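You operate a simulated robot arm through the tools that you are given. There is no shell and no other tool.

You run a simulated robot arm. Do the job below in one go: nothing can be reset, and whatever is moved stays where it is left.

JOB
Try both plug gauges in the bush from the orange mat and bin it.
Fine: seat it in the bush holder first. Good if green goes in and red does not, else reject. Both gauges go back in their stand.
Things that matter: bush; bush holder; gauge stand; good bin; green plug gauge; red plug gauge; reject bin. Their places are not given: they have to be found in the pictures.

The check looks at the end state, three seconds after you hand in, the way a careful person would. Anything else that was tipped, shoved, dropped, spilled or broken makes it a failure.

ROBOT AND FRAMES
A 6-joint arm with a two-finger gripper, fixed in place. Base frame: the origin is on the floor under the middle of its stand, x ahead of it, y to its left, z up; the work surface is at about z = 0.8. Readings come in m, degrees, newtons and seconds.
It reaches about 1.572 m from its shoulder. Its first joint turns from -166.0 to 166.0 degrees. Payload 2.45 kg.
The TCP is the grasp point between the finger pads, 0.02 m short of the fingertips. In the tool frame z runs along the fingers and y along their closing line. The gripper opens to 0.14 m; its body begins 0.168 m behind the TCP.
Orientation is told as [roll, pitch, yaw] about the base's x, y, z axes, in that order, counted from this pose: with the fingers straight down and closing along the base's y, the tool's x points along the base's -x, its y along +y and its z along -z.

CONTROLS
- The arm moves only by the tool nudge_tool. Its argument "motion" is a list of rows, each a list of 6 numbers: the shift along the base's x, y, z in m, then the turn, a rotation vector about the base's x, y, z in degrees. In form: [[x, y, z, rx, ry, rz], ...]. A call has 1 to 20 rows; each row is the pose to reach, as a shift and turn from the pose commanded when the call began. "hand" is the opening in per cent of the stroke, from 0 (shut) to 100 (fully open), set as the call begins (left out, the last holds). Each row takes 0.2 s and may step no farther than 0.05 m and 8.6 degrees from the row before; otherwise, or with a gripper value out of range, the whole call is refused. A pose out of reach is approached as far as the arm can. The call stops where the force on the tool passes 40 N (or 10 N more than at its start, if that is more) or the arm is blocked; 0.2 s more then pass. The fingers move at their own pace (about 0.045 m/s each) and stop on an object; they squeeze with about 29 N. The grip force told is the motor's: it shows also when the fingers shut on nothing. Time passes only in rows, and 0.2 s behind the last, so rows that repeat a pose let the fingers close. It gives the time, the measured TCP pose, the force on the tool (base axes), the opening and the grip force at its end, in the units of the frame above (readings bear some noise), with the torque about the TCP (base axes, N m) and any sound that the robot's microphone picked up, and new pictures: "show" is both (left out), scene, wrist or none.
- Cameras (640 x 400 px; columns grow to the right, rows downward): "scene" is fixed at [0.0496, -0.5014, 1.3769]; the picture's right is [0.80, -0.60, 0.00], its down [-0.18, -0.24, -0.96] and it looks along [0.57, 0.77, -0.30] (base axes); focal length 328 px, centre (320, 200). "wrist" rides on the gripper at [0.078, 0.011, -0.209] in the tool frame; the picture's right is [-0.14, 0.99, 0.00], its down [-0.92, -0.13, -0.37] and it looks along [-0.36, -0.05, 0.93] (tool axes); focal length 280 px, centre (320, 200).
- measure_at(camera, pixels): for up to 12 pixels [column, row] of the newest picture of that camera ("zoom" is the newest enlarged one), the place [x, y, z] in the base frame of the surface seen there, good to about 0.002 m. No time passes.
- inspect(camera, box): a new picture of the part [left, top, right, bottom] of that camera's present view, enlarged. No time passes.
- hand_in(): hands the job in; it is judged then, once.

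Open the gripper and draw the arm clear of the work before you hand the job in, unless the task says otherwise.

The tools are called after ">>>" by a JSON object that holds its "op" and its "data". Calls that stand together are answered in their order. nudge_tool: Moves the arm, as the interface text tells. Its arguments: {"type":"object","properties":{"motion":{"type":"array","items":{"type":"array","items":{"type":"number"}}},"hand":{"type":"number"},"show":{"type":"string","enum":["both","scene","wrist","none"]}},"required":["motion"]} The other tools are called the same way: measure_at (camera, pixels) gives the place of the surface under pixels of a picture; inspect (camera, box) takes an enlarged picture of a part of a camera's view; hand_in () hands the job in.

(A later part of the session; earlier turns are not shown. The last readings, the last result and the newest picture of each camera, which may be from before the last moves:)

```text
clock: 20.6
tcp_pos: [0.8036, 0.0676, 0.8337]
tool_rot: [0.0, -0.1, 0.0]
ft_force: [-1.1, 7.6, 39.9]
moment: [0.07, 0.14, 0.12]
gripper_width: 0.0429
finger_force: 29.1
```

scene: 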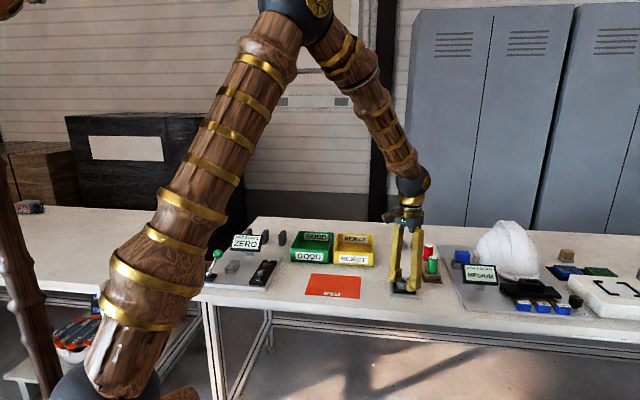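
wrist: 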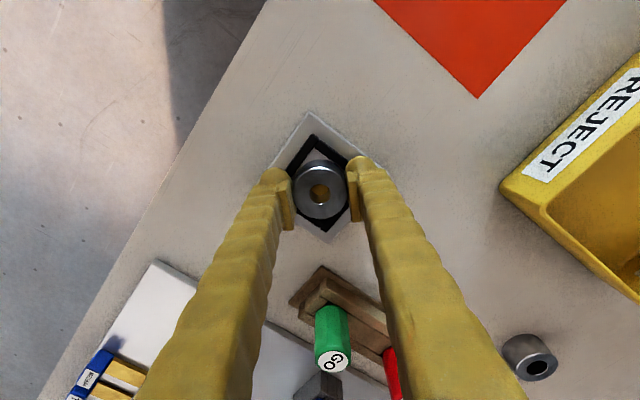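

Contact (40 N up) – bush or tips have reached bottom. I back off 2 mm and open the hand to release.

>>> {"op": "nudge_tool", "data": {"motion": [[0, 0, 0.002, 0, 0, 0], [0, 0, 0.002, 0, 0, 0]], "show": "none"}}

>>> {"op": "nudge_tool", "data": {"motion": [[0, 0, 0, 0, 0, 0], [0, 0, 0, 0, 0, 0], [0, 0, 0, 0, 0, 0], [0, 0, 0, 0, 0, 0]], "hand": 57}}

>>> {"op": "inspect", "data": {"camera": "wrist", "box": [265, 130, 375, 240]}}

>>> {"op": "inspect", "data": {"camera": "scene", "box": [370, 255, 440, 305]}}

```text
clock: 21.2
tcp_pos: [0.8017, 0.067, 0.834]
tool_rot: [0.0, 0.1, 0.0]
ft_force: [3.6, 1.0, 8.4]
moment: [0.19, -0.07, -0.04]
gripper_width: 0.0424
finger_force: 29.1
```

```text
clock: 22.2
tcp_pos: [0.8025, 0.0668, 0.8355]
tool_rot: [0.1, 0.0, 0.0]
ft_force: [0.8, 0.0, 0.3]
moment: [-0.01, -0.02, 0.01]
gripper_width: 0.0795
finger_force: 0.1
```

scene: 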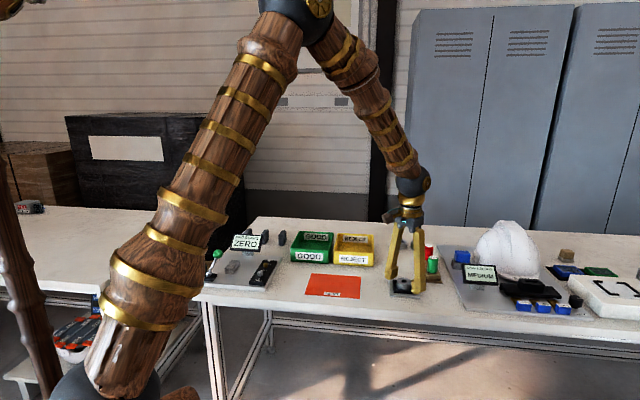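
wrist: 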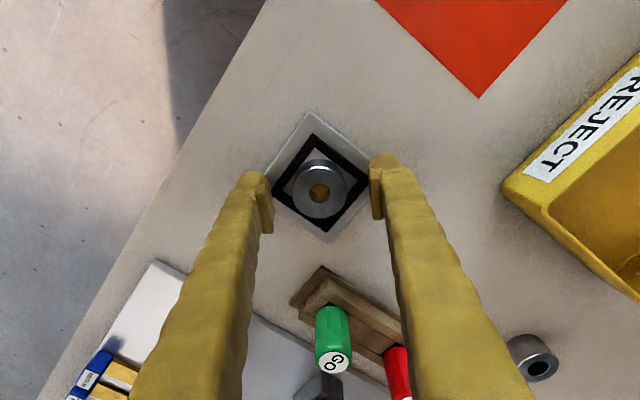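

```text
3.64 times, centred on (320, 185) of wrist
```

zoom: 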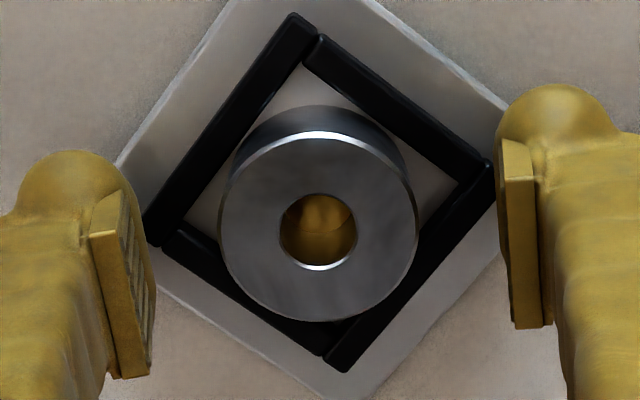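

```text
8.00 times, centred on (405, 280) of scene
```

zoom: 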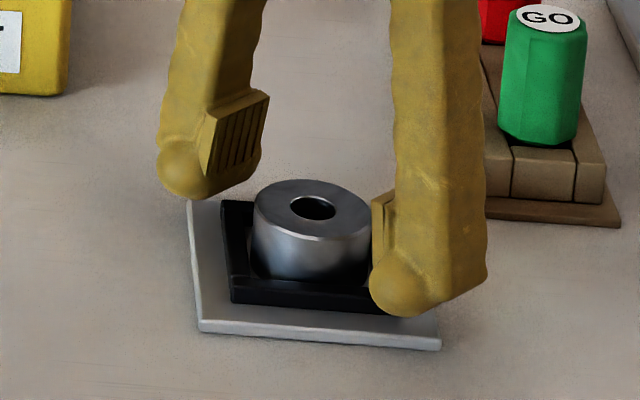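

The bush is in the pocket. I measure its rim heights to check that it sits level and seated, before rising.

>>> {"op": "inspect", "data": {"camera": "wrist", "box": [280, 145, 360, 225]}}

>>> {"op": "measure_at", "data": {"camera": "zoom", "pixels": [[185, 220], [440, 220], [310, 118], [310, 345], [250, 225], [375, 225], [310, 170], [310, 290], [230, 150], [395, 150], [230, 300], [395, 300]]}}

```text
5.00 times, centred on (320, 185) of wrist
```

zoom: 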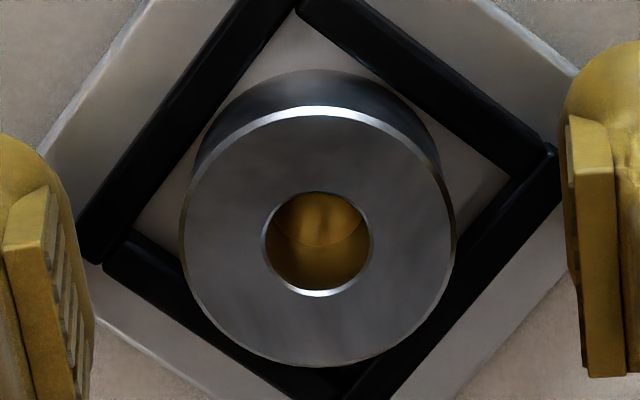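

```text
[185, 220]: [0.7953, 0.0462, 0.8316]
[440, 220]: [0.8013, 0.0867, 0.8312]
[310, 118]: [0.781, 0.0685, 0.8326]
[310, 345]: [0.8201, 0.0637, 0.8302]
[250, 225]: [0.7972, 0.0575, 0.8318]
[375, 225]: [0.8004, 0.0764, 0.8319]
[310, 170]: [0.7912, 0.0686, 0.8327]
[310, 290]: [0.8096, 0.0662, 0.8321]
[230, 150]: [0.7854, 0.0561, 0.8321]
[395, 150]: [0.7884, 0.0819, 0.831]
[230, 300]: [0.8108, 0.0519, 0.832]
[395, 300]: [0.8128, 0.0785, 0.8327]
```

Rim is level at ≈0.832. I check the rails and plate in the same picture to see if that is bias or if the bush sits a little proud.

>>> {"op": "measure_at", "data": {"camera": "zoom", "pixels": [[170, 125], [240, 40], [400, 60], [480, 115], [200, 300], [420, 320], [120, 110], [160, 220], [300, 50], [495, 195], [150, 320], [510, 290]]}}

>>> {"op": "inspect", "data": {"camera": "scene", "box": [385, 262, 425, 297]}}

```text
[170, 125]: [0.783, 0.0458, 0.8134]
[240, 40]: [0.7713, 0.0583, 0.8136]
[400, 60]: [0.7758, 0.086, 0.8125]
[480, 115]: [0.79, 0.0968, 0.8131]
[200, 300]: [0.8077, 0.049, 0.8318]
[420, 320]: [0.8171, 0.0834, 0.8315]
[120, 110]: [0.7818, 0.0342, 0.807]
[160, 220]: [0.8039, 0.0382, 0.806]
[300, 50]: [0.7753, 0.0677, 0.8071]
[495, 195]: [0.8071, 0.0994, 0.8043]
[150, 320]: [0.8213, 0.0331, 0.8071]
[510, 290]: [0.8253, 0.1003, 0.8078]
```

```text
11.43 times, centred on (405, 280) of scene
```

zoom: 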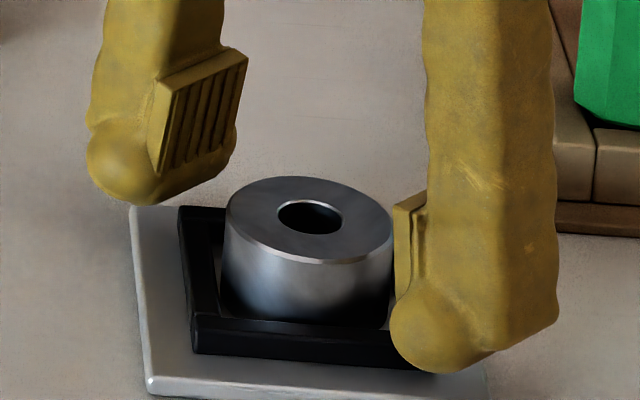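

Plate reads ≈0.8065 in this picture and the bush top ≈0.832, i.e. its full height above it: it's seated. I rise straight up and go over to the green gauge for a close look.

>>> {"op": "nudge_tool", "data": {"motion": [[0, 0, 0.02, 0, 0, 0], [0, 0, 0.06, 0, 0, 0], [0, 0, 0.1, 0, 0, 0], [0, 0, 0.13, 0, 0, 0], [0.03, -0.002, 0.13, 0, 0, 0], [0.07, -0.004, 0.13, 0, 0, 0], [0.11, -0.005, 0.13, 0, 0, 0], [0.134, -0.006, 0.13, 0, 0, 0], [0.134, -0.006, 0.13, 0, 0, 0]], "hand": 50}}

>>> {"op": "inspect", "data": {"camera": "wrist", "box": [260, 120, 420, 250]}}

```text
clock: 24.2
tcp_pos: [0.9347, 0.0627, 0.9663]
tool_rot: [0.0, 0.0, 0.0]
ft_force: [-0.2, 0.0, 0.6]
moment: [-0.03, -0.04, 0.0]
gripper_width: 0.07
finger_force: 0.1
```

scene: 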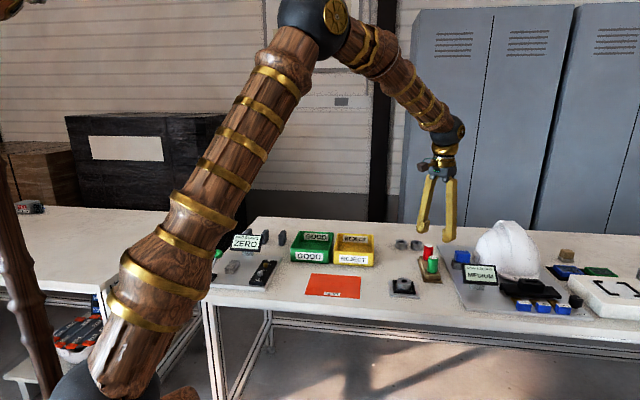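
wrist: 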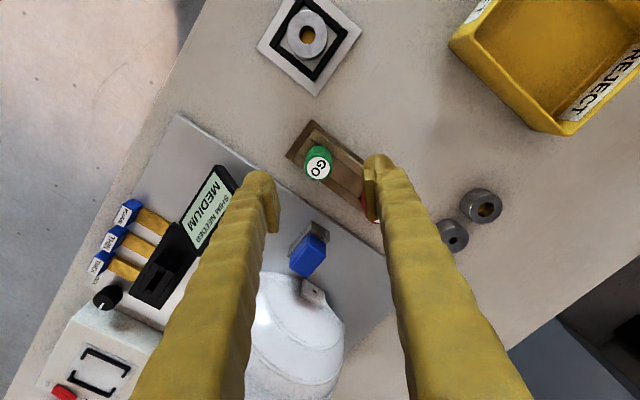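

```text
3.08 times, centred on (340, 185) of wrist
```

zoom: 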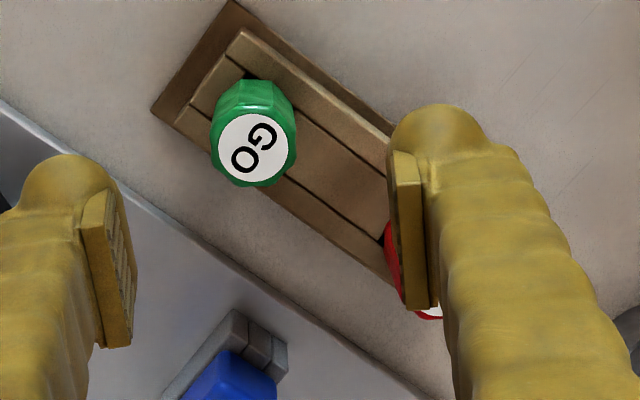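

Green gauge's top label is at about (317,163); I measure its rim and faces for centre and flat orientation.

>>> {"op": "inspect", "data": {"camera": "wrist", "box": [290, 135, 350, 190]}}

```text
7.27 times, centred on (320, 162) of wrist
```

zoom: 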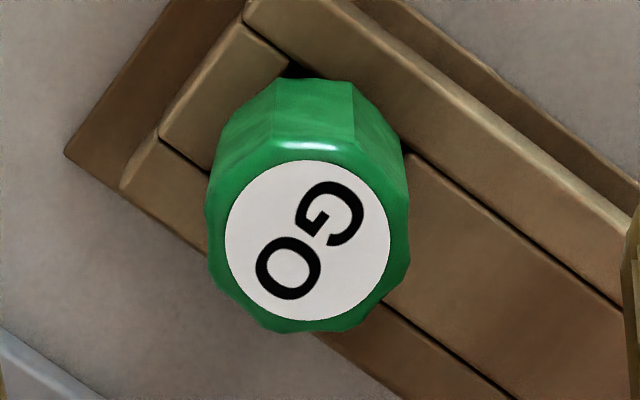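

>>> {"op": "measure_at", "data": {"camera": "zoom", "pixels": [[230, 240], [386, 240], [308, 166], [308, 316], [255, 185], [360, 295], [255, 295], [360, 185], [308, 240], [310, 100], [272, 82], [354, 85]]}}

>>> {"op": "measure_at", "data": {"camera": "wrist", "pixels": [[306, 22], [306, 50], [288, 35], [326, 35], [307, 36], [310, 125], [345, 160], [286, 155], [372, 215]]}}

```text
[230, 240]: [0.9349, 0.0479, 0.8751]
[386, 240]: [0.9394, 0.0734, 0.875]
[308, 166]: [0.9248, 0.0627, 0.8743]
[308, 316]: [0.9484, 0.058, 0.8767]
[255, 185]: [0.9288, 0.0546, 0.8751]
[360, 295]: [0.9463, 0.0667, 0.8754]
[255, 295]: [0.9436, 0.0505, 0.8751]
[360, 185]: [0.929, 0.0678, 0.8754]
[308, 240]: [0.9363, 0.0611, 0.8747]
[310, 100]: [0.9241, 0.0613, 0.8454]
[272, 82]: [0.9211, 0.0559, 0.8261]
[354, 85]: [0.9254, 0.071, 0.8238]
```

```text
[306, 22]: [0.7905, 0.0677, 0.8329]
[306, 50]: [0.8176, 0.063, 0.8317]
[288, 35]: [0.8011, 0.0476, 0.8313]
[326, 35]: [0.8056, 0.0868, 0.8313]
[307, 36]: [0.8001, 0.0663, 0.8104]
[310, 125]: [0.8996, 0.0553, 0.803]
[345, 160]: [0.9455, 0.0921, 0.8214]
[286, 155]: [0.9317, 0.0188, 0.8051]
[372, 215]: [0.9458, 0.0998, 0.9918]
```

Green handle centre ≈ (0.9367, 0.0604), top 0.875. I check the heights of the stand's rails around it so the fingertips stay clear.

>>> {"op": "measure_at", "data": {"camera": "zoom", "pixels": [[290, 30], [230, 60], [200, 110], [150, 175], [440, 120], [430, 190], [540, 210], [520, 290], [440, 350], [180, 170], [290, 72], [600, 170]]}}

>>> {"op": "inspect", "data": {"camera": "scene", "box": [410, 235, 450, 290]}}

```text
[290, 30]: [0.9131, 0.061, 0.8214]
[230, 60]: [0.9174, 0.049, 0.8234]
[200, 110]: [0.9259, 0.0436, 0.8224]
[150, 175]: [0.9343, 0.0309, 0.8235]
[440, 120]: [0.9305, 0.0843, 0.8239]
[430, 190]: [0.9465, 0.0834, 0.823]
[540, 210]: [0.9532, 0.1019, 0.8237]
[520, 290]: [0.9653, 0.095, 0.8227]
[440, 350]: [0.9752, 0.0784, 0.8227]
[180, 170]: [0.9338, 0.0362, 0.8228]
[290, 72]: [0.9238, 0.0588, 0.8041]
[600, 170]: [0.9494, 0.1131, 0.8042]
```

```text
7.27 times, centred on (430, 262) of scene
```

zoom: 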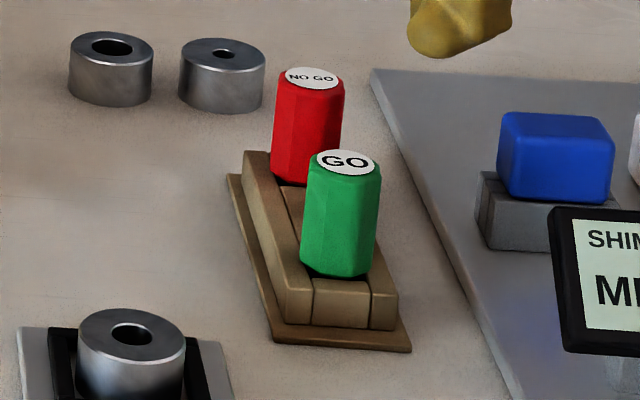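

Stand rails top out at 0.823, so TCP z = 0.851 keeps fingertips at 0.831. I descend around the green handle.

>>> {"op": "nudge_tool", "data": {"motion": [[0.0003, -0.0013, -0.03, 0, 0, 0], [0.0003, -0.0013, -0.06, 0, 0, 0], [0.0003, -0.0013, -0.085, 0, 0, 0], [0.0003, -0.0013, -0.105, 0, 0, 0], [0.0003, -0.0013, -0.113, 0, 0, 0], [0.0003, -0.0013, -0.113, 0, 0, 0]]}}

>>> {"op": "inspect", "data": {"camera": "wrist", "box": [265, 130, 375, 240]}}

```text
clock: 25.6
tcp_pos: [0.9373, 0.0591, 0.8525]
tool_rot: [0.0, 0.0, 0.0]
ft_force: [-0.4, 0.0, -0.2]
moment: [0.03, 0.02, -0.05]
gripper_width: 0.0699
finger_force: 0.1
```

scene: 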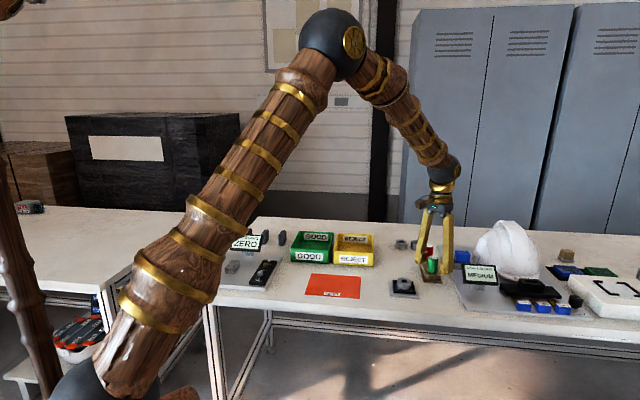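
wrist: 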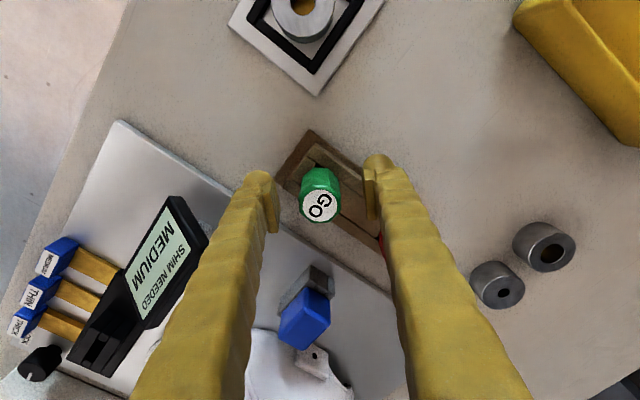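

```text
3.64 times, centred on (320, 185) of wrist
```

zoom: 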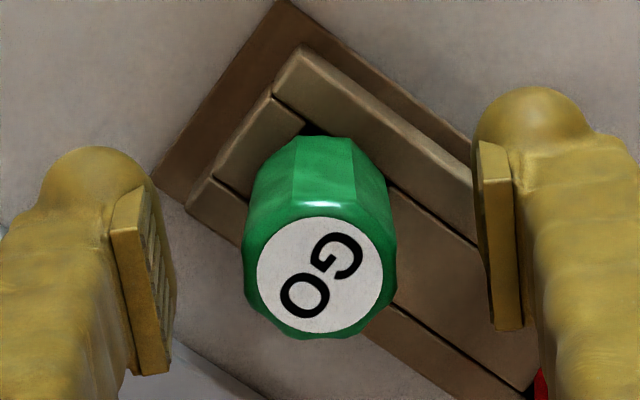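

The green handle is centred between the pads, clear of everything. I close on it.

>>> {"op": "nudge_tool", "data": {"motion": [[0, 0, 0, 0, 0, 0], [0, 0, 0, 0, 0, 0], [0, 0, 0, 0, 0, 0], [0, 0, 0, 0, 0, 0], [0, 0, 0, 0, 0, 0]], "hand": 0, "show": "none"}}

>>> {"op": "nudge_tool", "data": {"motion": [[0, 0, 0.002, 0, 0, 0], [0, 0, 0.006, 0, 0, 0], [0, 0, 0.012, 0, 0, 0], [0, 0, 0.02, 0, 0, 0], [0, 0, 0.03, 0, 0, 0], [0, 0, 0.045, 0, 0, 0], [0, 0, 0.06, 0, 0, 0], [0, 0, 0.06, 0, 0, 0]]}}

>>> {"op": "inspect", "data": {"camera": "scene", "box": [405, 225, 460, 285]}}

>>> {"op": "inspect", "data": {"camera": "wrist", "box": [265, 130, 375, 240]}}

```text
clock: 26.8
tcp_pos: [0.9369, 0.0599, 0.8519]
tool_rot: [-0.1, 0.0, 0.0]
ft_force: [-0.8, -0.1, -0.1]
moment: [-0.01, -0.02, 0.05]
gripper_width: 0.0301
finger_force: 28.6
```

```text
clock: 28.6
tcp_pos: [0.9367, 0.0592, 0.9123]
tool_rot: [-0.1, 0.0, 0.0]
ft_force: [-0.7, -0.5, -1.4]
moment: [0.01, 0.0, 0.02]
gripper_width: 0.0301
finger_force: 28.9
```

scene: 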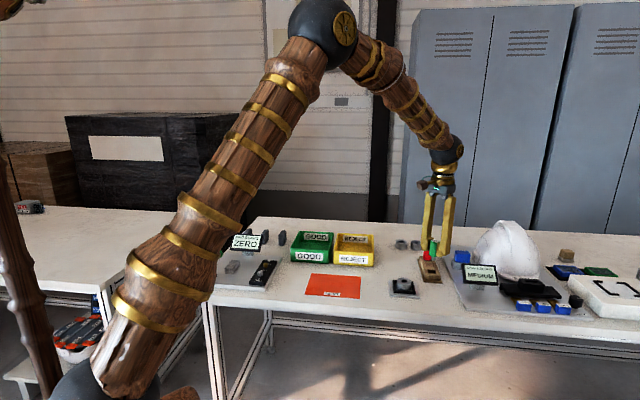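
wrist: 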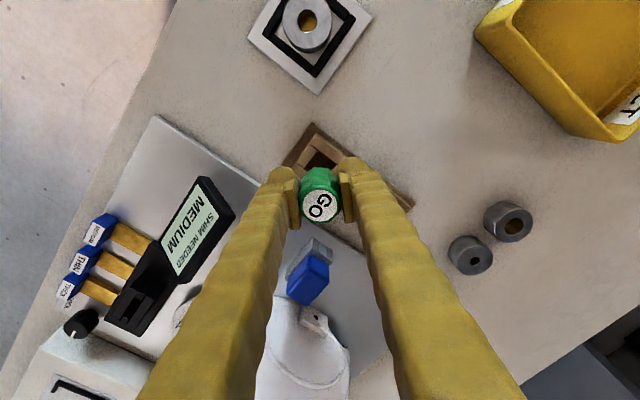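

```text
6.67 times, centred on (432, 255) of scene
```

zoom: 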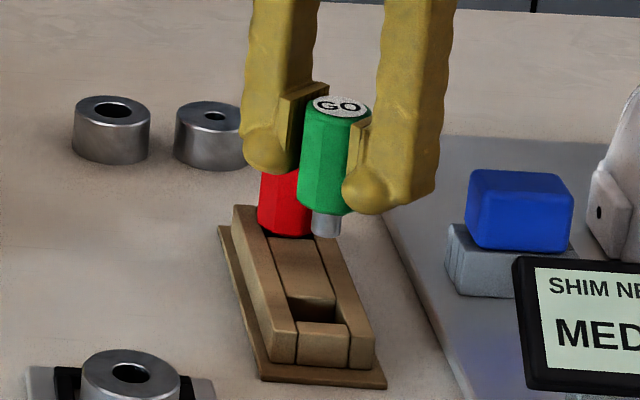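

```text
3.64 times, centred on (320, 185) of wrist
```

zoom: 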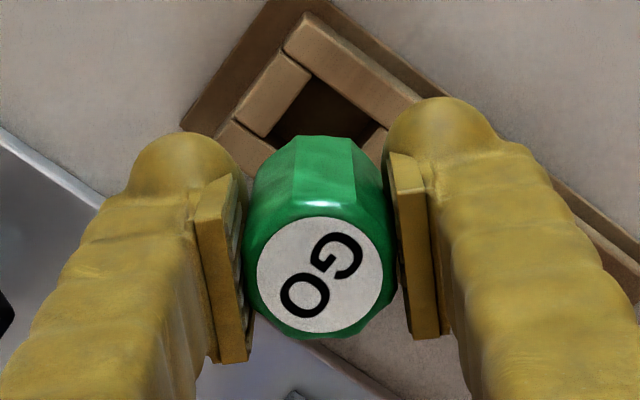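

The green gauge is lifted with its steel pin showing; the grip is firm at 30.1 mm. I zoom on the pin to gauge its size and length.

>>> {"op": "inspect", "data": {"camera": "scene", "box": [420, 235, 450, 265]}}

>>> {"op": "measure_at", "data": {"camera": "zoom", "pixels": [[280, 268], [350, 278], [315, 272], [280, 295], [350, 300], [315, 318], [270, 250], [400, 240], [300, 200], [310, 320]]}}

```text
13.33 times, centred on (435, 250) of scene
```

zoom: 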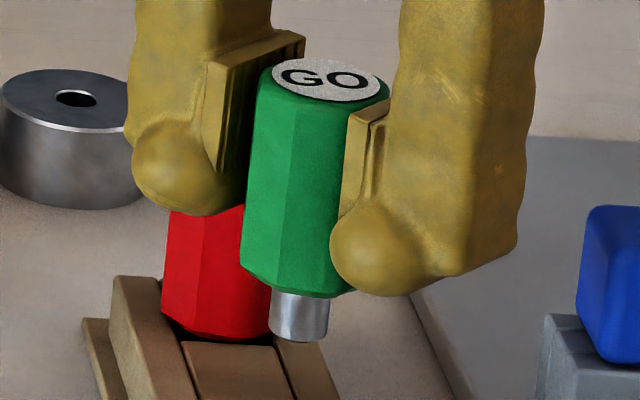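

```text
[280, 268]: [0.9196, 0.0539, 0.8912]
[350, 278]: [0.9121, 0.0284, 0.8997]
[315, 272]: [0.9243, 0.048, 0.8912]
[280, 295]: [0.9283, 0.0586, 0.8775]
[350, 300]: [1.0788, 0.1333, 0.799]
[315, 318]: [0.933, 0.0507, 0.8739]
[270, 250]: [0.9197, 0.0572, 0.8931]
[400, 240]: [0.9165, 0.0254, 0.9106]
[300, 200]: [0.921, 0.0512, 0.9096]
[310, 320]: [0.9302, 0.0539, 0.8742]
```

Pin Ø ≈14 mm, about 13 mm long, tip ≈4.1 cm below the TCP. I move to just short of the bush so its bore is visible in the wrist view for precise alignment.

>>> {"op": "nudge_tool", "data": {"motion": [[0, 0, 0.02, 0, 0, 0], [-0.02, 0.002, 0.02, 0, 0, 0], [-0.04, 0.003, 0.02, 0, 0, 0], [-0.06, 0.005, 0.02, 0, 0, 0], [-0.08, 0.0065, 0.02, 0, 0, 0], [-0.08, 0.0065, 0.02, 0, 0, 0]]}}

>>> {"op": "inspect", "data": {"camera": "wrist", "box": [265, 70, 365, 170]}}

```text
clock: 30.0
tcp_pos: [0.8573, 0.066, 0.9311]
tool_rot: [0.1, 0.0, 0.1]
ft_force: [0.0, 0.5, -1.1]
moment: [0.04, 0.03, 0.01]
gripper_width: 0.03
finger_force: 29.0
```

scene: 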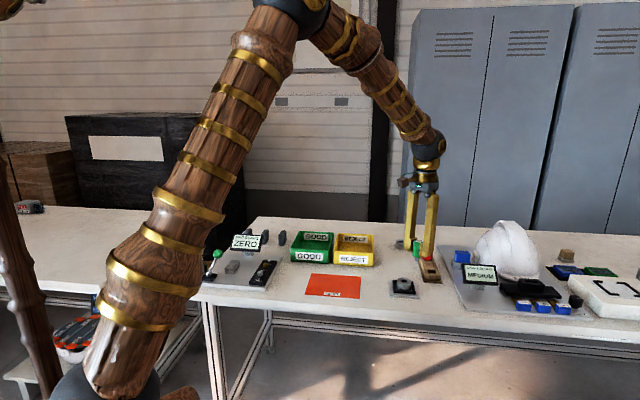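
wrist: 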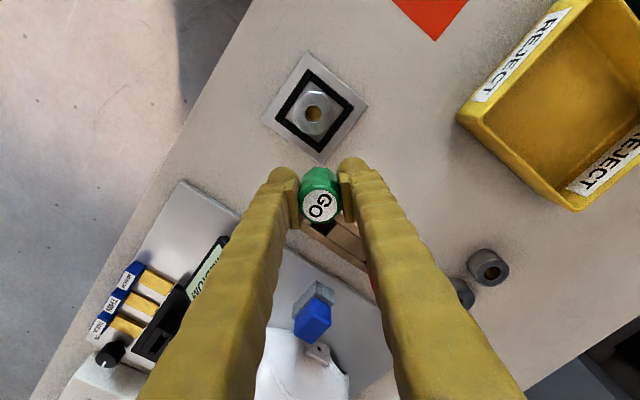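

```text
4.00 times, centred on (315, 120) of wrist
```

zoom: 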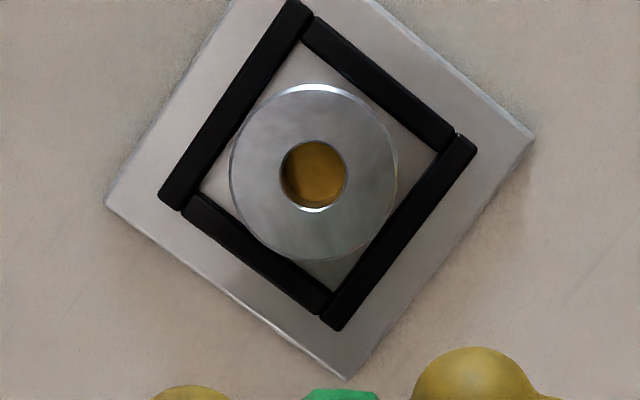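

I measure the bush's rim and bore edges to find the bore centre.

>>> {"op": "measure_at", "data": {"camera": "zoom", "pixels": [[237, 174], [391, 174], [314, 100], [314, 252], [272, 176], [354, 176], [313, 132], [313, 219], [284, 146], [343, 206], [284, 206], [343, 146]]}}

>>> {"op": "inspect", "data": {"camera": "wrist", "box": [290, 160, 350, 230]}}

>>> {"op": "measure_at", "data": {"camera": "zoom", "pixels": [[225, 260], [395, 260], [312, 180], [312, 345], [312, 260], [255, 200], [370, 320], [255, 320], [370, 200]]}}

```text
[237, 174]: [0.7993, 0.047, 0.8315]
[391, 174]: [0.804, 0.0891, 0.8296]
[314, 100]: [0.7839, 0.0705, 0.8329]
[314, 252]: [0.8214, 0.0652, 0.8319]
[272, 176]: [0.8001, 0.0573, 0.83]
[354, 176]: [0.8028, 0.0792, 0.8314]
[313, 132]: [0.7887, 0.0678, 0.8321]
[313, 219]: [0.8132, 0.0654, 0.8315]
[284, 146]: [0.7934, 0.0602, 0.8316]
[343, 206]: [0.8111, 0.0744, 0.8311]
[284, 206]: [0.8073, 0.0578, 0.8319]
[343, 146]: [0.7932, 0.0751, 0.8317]
```

```text
5.71 times, centred on (320, 195) of wrist
```

zoom: 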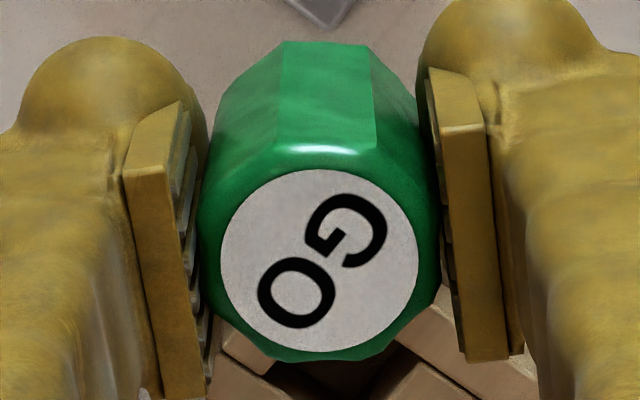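

```text
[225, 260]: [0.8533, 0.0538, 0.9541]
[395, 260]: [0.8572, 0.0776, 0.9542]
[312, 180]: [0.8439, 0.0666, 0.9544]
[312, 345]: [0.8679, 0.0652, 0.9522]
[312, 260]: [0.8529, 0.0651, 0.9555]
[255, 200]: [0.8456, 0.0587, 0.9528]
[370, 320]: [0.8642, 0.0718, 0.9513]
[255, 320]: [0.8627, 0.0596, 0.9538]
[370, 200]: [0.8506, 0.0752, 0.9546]
```

Bore centre ≈ (0.8016, 0.0674); gauge axis ≈ (0.856, 0.0669). I move it over the bore and lower until the pin tip is about 5 mm above the bush.

>>> {"op": "nudge_tool", "data": {"motion": [[-0.02, 0.0002, 0, 0, 0, 0], [-0.04, 0.0004, 0, 0, 0, 0], [-0.0545, 0.0005, 0, 0, 0, 0], [-0.0545, 0.0005, -0.02, 0, 0, 0], [-0.0545, 0.0005, -0.04, 0, 0, 0], [-0.0545, 0.0005, -0.053, 0, 0, 0], [-0.0545, 0.0005, -0.053, 0, 0, 0]]}}

>>> {"op": "inspect", "data": {"camera": "scene", "box": [380, 250, 430, 300]}}

>>> {"op": "inspect", "data": {"camera": "wrist", "box": [265, 110, 375, 230]}}

```text
clock: 31.6
tcp_pos: [0.8013, 0.0669, 0.8793]
tool_rot: [0.0, 0.0, 0.1]
ft_force: [0.4, 0.4, -0.5]
moment: [0.0, 0.02, 0.03]
gripper_width: 0.0303
finger_force: 29.2
```

scene: 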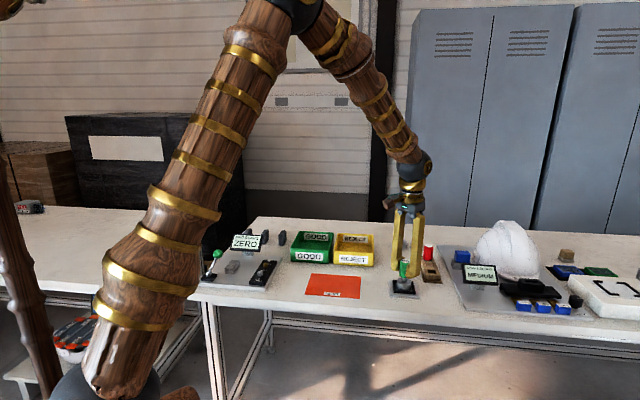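
wrist: 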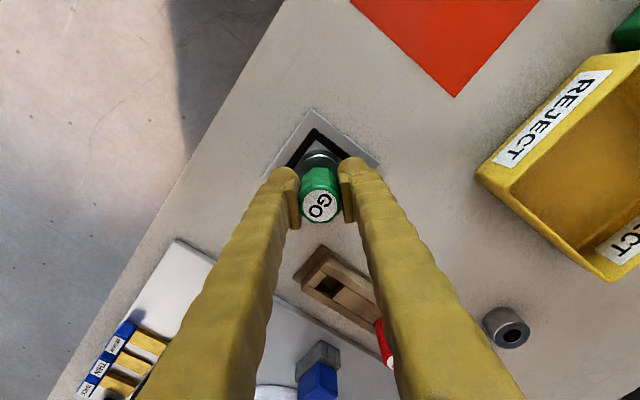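

```text
8.00 times, centred on (405, 275) of scene
```

zoom: 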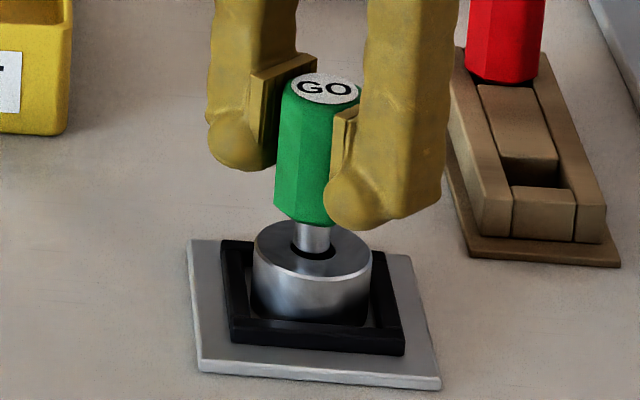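

```text
3.33 times, centred on (320, 170) of wrist
```

zoom: 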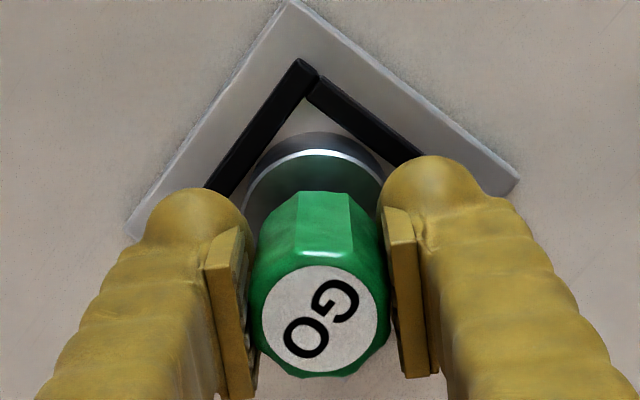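

The pin hangs right above the bore at (404,276). One more tight zoom to check centring before lowering.

>>> {"op": "inspect", "data": {"camera": "scene", "box": [394, 265, 416, 282]}}

```text
16.00 times, centred on (405, 274) of scene
```

zoom: 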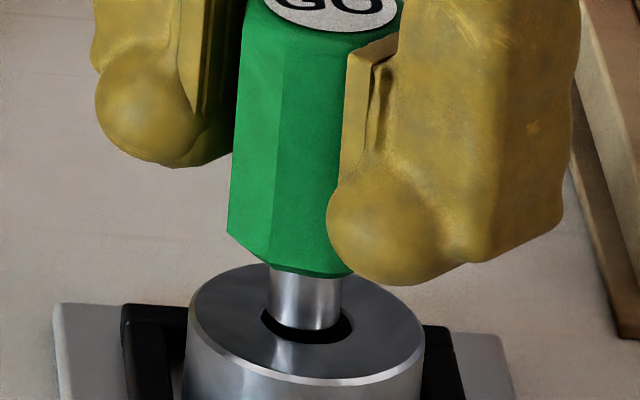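

Pin (~14 mm) is over the bore (~16.5 mm), slightly toward the rear but inside. I lower slowly, watching the force.

>>> {"op": "nudge_tool", "data": {"motion": [[0, 0, -0.003, 0, 0, 0], [0, 0, -0.005, 0, 0, 0], [0, 0, -0.007, 0, 0, 0], [0, 0, -0.009, 0, 0, 0], [0, 0, -0.011, 0, 0, 0], [0, 0, -0.013, 0, 0, 0], [0, 0, -0.013, 0, 0, 0]]}}

>>> {"op": "inspect", "data": {"camera": "scene", "box": [390, 260, 420, 285]}}

```text
clock: 33.2
tcp_pos: [0.8017, 0.0672, 0.8651]
tool_rot: [0.0, 0.1, -0.1]
ft_force: [0.3, 0.3, -0.2]
moment: [0.04, 0.0, 0.0]
gripper_width: 0.0303
finger_force: 28.9
```

scene: 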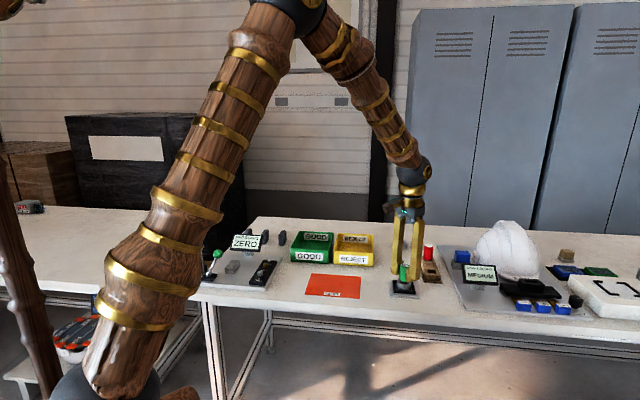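
wrist: 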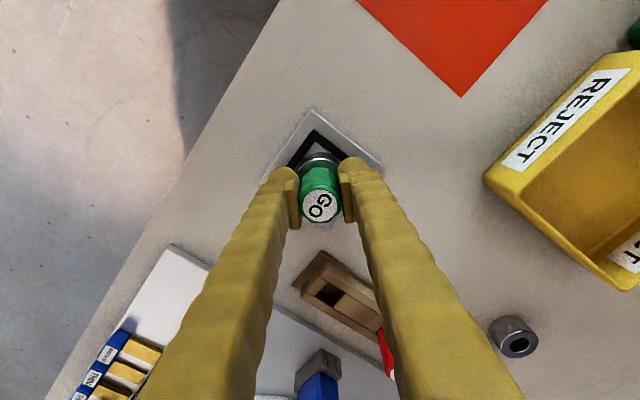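

```text
16.00 times, centred on (405, 272) of scene
```

zoom: 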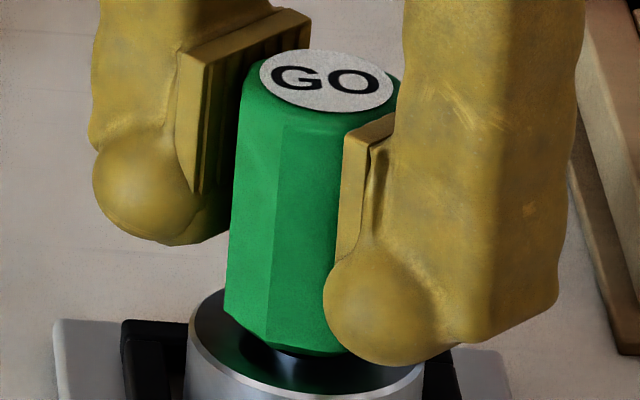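

No force so far: the pin is going in freely. I continue down gently until the shoulder meets the bush.

>>> {"op": "nudge_tool", "data": {"motion": [[0, 0, -0.001, 0, 0, 0], [0, 0, -0.002, 0, 0, 0], [0, 0, -0.003, 0, 0, 0], [0, 0, -0.004, 0, 0, 0], [0, 0, -0.005, 0, 0, 0], [0, 0, -0.006, 0, 0, 0], [0, 0, -0.006, 0, 0, 0]], "show": "scene"}}

>>> {"op": "inspect", "data": {"camera": "scene", "box": [390, 260, 420, 285]}}

```text
clock: 34.8
tcp_pos: [0.8031, 0.067, 0.8587]
tool_rot: [-0.1, -0.1, 0.1]
ft_force: [1.6, -7.5, 26.1]
moment: [-0.13, -0.04, -0.01]
gripper_width: 0.0302
finger_force: 28.7
```

scene: 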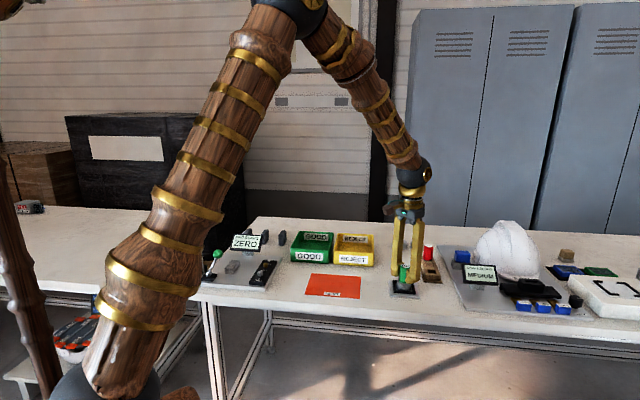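

```text
16.00 times, centred on (405, 272) of scene
```

zoom: 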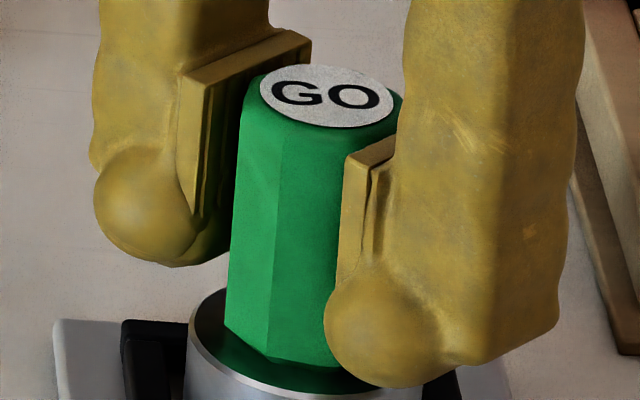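

Shoulder contact at TCP 0.8587 with 26 N: the green gauge goes fully in. I draw it straight out and carry it back above its socket in the stand.

>>> {"op": "nudge_tool", "data": {"motion": [[0, 0, 0.003, 0, 0, 0], [0, 0, 0.008, 0, 0, 0], [0, 0, 0.015, 0, 0, 0], [0, 0, 0.03, 0, 0, 0], [0, 0, 0.05, 0, 0, 0], [0, 0, 0.068, 0, 0, 0], [0.025, -0.0013, 0.068, 0, 0, 0], [0.055, -0.0029, 0.068, 0, 0, 0], [0.085, -0.0044, 0.068, 0, 0, 0], [0.115, -0.006, 0.068, 0, 0, 0], [0.1345, -0.007, 0.068, 0, 0, 0], [0.1345, -0.007, 0.068, 0, 0, 0]]}}

>>> {"op": "inspect", "data": {"camera": "scene", "box": [385, 260, 425, 300]}}

>>> {"op": "inspect", "data": {"camera": "wrist", "box": [265, 110, 375, 230]}}

>>> {"op": "inspect", "data": {"camera": "scene", "box": [415, 225, 455, 285]}}

```text
clock: 37.4
tcp_pos: [0.9377, 0.0599, 0.9273]
tool_rot: [0.0, 0.0, 0.0]
ft_force: [0.4, -0.7, -1.1]
moment: [0.02, 0.01, 0.02]
gripper_width: 0.0301
finger_force: 28.6
```

scene: 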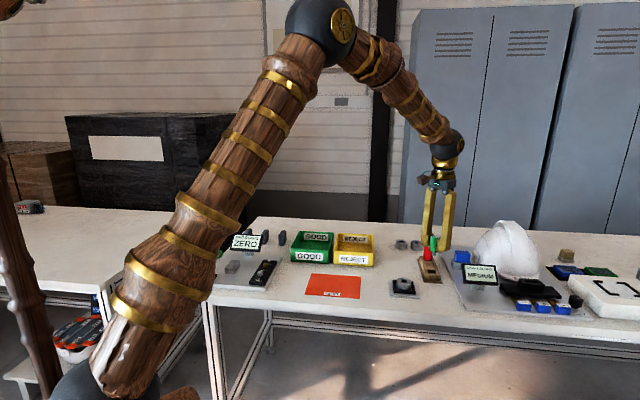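
wrist: 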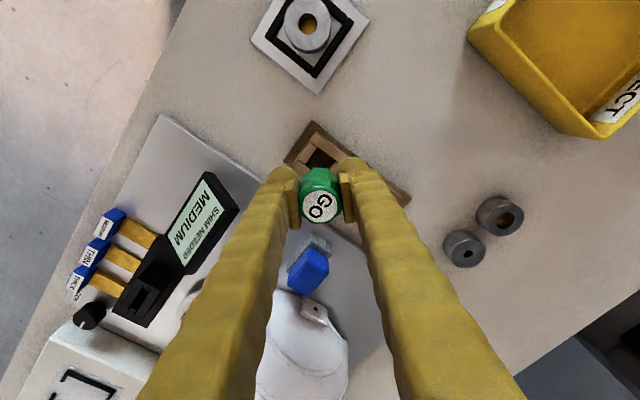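

```text
10.00 times, centred on (405, 280) of scene
```

zoom: 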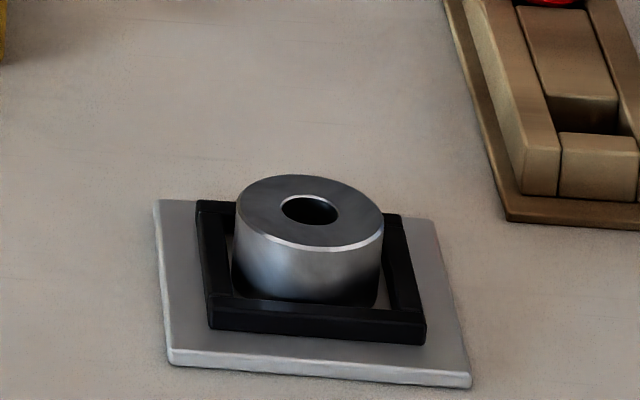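

```text
3.33 times, centred on (320, 170) of wrist
```

zoom: 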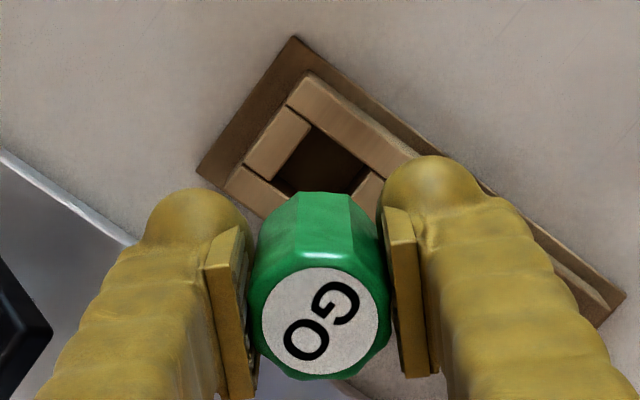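

```text
6.67 times, centred on (435, 255) of scene
```

zoom: 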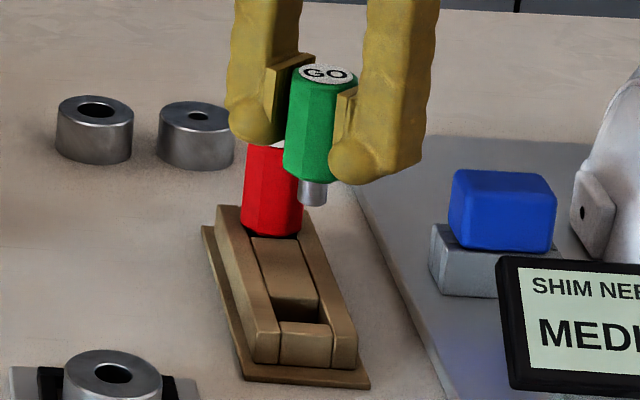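

The bush stayed in the holder and the gauge hangs upright above its socket. I lower it along the same line it came out.

>>> {"op": "nudge_tool", "data": {"motion": [[0, 0, -0.02, 0, 0, 0], [0, 0, -0.035, 0, 0, 0], [0, 0, -0.045, 0, 0, 0], [0, 0, -0.053, 0, 0, 0], [0, 0, -0.06, 0, 0, 0], [0, 0, -0.066, 0, 0, 0], [0, 0, -0.071, 0, 0, 0], [0, 0, -0.074, 0, 0, 0], [0, 0, -0.074, 0, 0, 0]]}}

>>> {"op": "inspect", "data": {"camera": "scene", "box": [415, 235, 455, 290]}}

```text
clock: 39.4
tcp_pos: [0.937, 0.0608, 0.8517]
tool_rot: [0.1, 0.0, 0.0]
ft_force: [1.1, 0.3, -0.3]
moment: [0.04, 0.01, 0.0]
gripper_width: 0.0303
finger_force: 28.7
```

scene: 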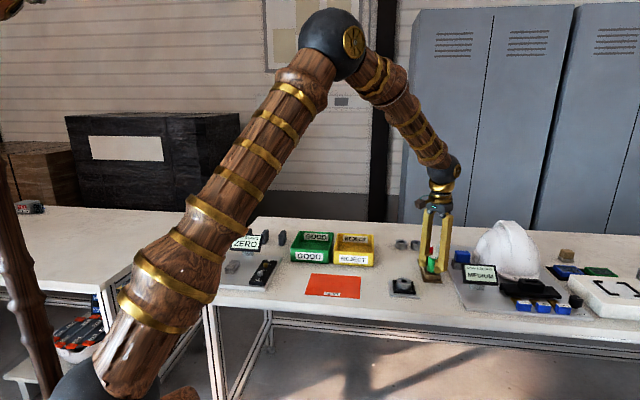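
wrist: 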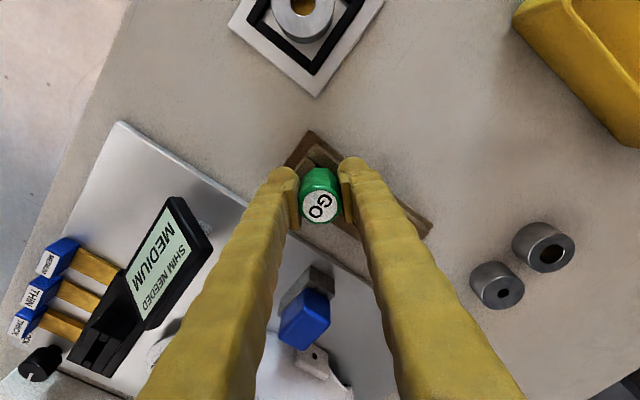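

```text
7.27 times, centred on (435, 262) of scene
```

zoom: 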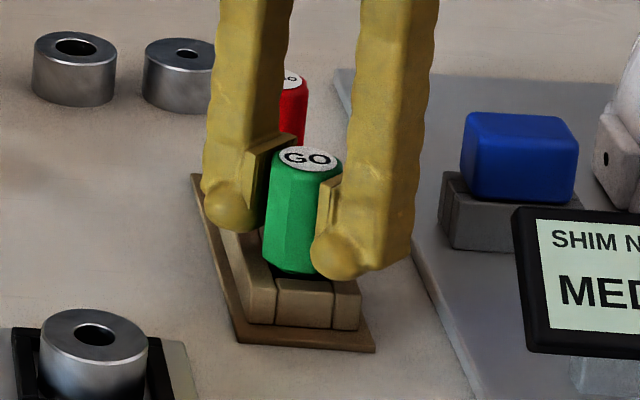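

The gauge is in its socket, about 2 mm above seat. I lower the last bit watching the force.

>>> {"op": "nudge_tool", "data": {"motion": [[0, 0, -0.0007, 0, 0, 0], [0, 0, -0.0014, 0, 0, 0], [0, 0, -0.002, 0, 0, 0], [0, 0, -0.002, 0, 0, 0]], "show": "none"}}

```text
clock: 40.4
tcp_pos: [0.9371, 0.0602, 0.8507]
tool_rot: [0.0, 0.0, 0.0]
ft_force: [0.3, 0.0, -0.4]
moment: [0.02, 0.04, 0.0]
gripper_width: 0.0298
finger_force: 29.1
```

No contact yet; the gauge may have slid up slightly in the grip. I lower a little further until it touches.

>>> {"op": "nudge_tool", "data": {"motion": [[0, 0, -0.0005, 0, 0, 0], [0, 0, -0.001, 0, 0, 0], [0, 0, -0.0015, 0, 0, 0], [0, 0, -0.0015, 0, 0, 0]], "show": "none"}}

```text
clock: 41.4
tcp_pos: [0.937, 0.0604, 0.8497]
tool_rot: [-0.1, -0.1, 0.0]
ft_force: [3.7, -1.2, 26.4]
moment: [-0.03, 0.13, 0.02]
gripper_width: 0.0304
finger_force: 28.4
```

Contact at 26 N: the gauge is seated. I back off slightly and open the hand to 7 cm, then check.

>>> {"op": "nudge_tool", "data": {"motion": [[0, 0, 0.001, 0, 0, 0], [0, 0, 0.001, 0, 0, 0], [0, 0, 0.001, 0, 0, 0], [0, 0, 0.001, 0, 0, 0]], "hand": 50}}

>>> {"op": "inspect", "data": {"camera": "scene", "box": [415, 235, 455, 290]}}

>>> {"op": "inspect", "data": {"camera": "wrist", "box": [265, 130, 375, 240]}}

```text
clock: 42.4
tcp_pos: [0.9364, 0.0604, 0.8502]
tool_rot: [-0.1, 0.0, 0.0]
ft_force: [0.1, 0.7, -0.1]
moment: [0.03, 0.01, -0.02]
gripper_width: 0.07
finger_force: 0.0
```

scene: 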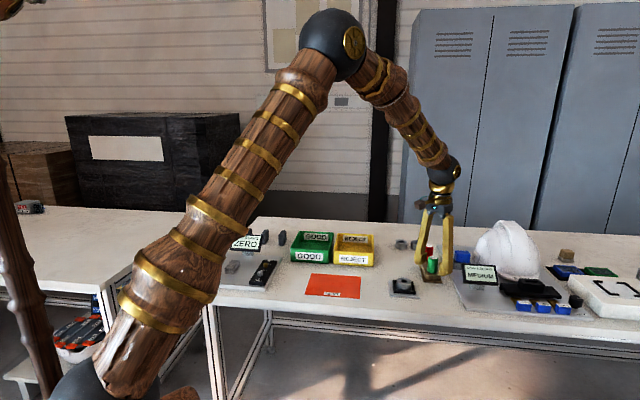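
wrist: 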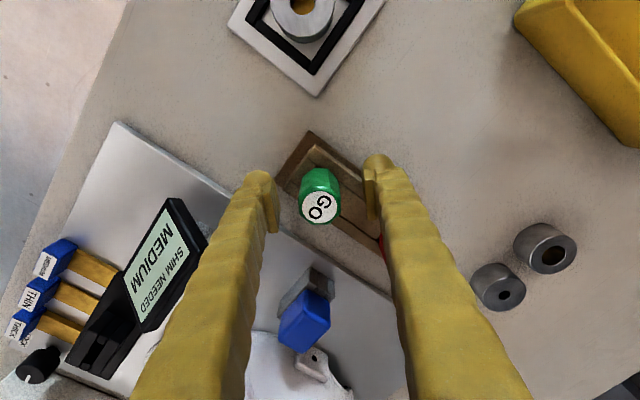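

```text
7.27 times, centred on (435, 262) of scene
```

zoom: 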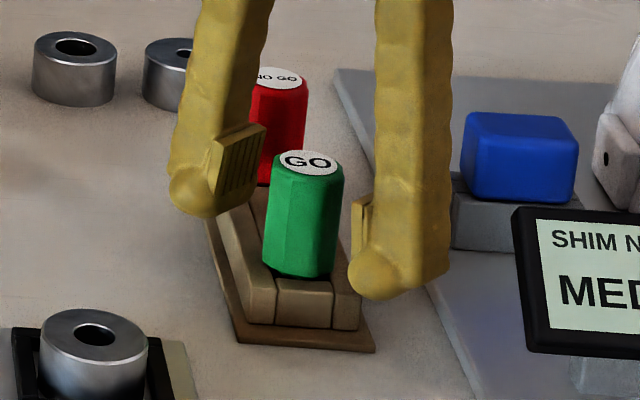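

```text
3.64 times, centred on (320, 185) of wrist
```

zoom: 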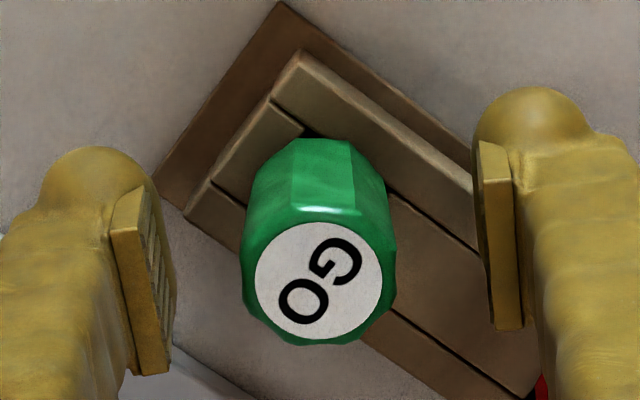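

The green gauge stands seated in its socket. I rise straight up and move over to the red gauge near (1.000, 0.125).

>>> {"op": "nudge_tool", "data": {"motion": [[0, 0, 0.02, 0, 0, 0], [0, 0, 0.06, 0, 0, 0], [0, 0, 0.1, 0, 0, 0], [0, 0, 0.1136, 0, 0, 0], [0.02, 0.02, 0.1136, 0, 0, 0], [0.045, 0.045, 0.1136, 0, 0, 0], [0.0635, 0.0645, 0.1136, 0, 0, 0], [0.0635, 0.0645, 0.1136, 0, 0, 0]]}}

>>> {"op": "inspect", "data": {"camera": "wrist", "box": [290, 135, 350, 190]}}

```text
clock: 44.2
tcp_pos: [1.0005, 0.1231, 0.9648]
tool_rot: [0.0, 0.0, -0.1]
ft_force: [-0.4, -0.1, -0.3]
moment: [0.01, -0.01, -0.04]
gripper_width: 0.0699
finger_force: 0.0
```

scene: 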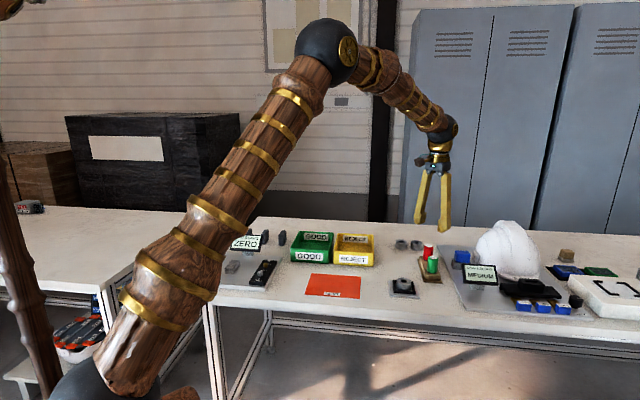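
wrist: 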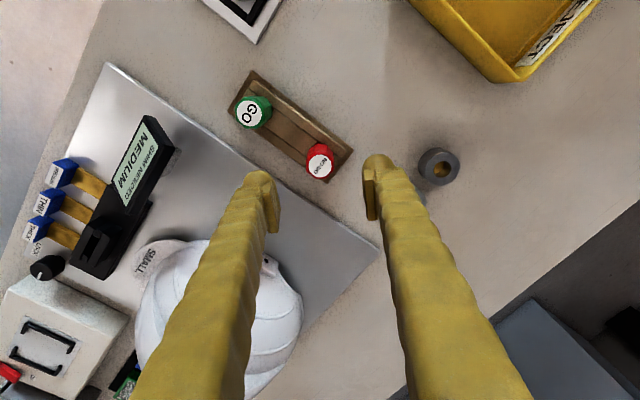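

```text
7.27 times, centred on (320, 162) of wrist
```

zoom: 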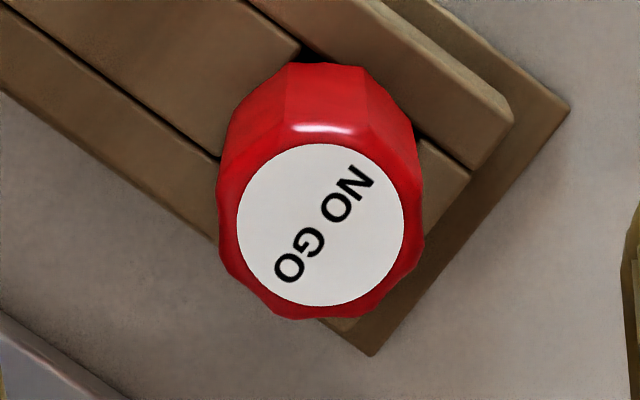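

I measure the red handle's label edges, and the spare bush near (438,165) for finger clearance.

>>> {"op": "measure_at", "data": {"camera": "zoom", "pixels": [[242, 224], [398, 224], [320, 149], [320, 299], [265, 170], [375, 278], [265, 278], [375, 170], [320, 224], [325, 80]]}}

>>> {"op": "measure_at", "data": {"camera": "wrist", "pixels": [[421, 165], [438, 150], [455, 165], [420, 195], [425, 200], [385, 245], [370, 160], [368, 210]]}}

```text
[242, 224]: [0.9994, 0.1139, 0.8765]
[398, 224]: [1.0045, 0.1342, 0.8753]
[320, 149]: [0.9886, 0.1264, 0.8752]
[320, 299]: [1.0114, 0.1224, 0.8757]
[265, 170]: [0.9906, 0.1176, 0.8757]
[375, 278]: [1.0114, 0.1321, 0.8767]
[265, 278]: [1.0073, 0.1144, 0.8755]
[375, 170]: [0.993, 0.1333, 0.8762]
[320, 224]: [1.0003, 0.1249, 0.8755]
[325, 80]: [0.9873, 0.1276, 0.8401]
```

```text
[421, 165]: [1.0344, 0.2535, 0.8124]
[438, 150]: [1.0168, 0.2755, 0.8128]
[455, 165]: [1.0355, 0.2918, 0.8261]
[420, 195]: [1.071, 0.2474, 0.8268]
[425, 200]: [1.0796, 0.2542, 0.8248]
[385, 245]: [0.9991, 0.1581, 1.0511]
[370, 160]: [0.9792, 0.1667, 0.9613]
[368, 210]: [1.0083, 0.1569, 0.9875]
```

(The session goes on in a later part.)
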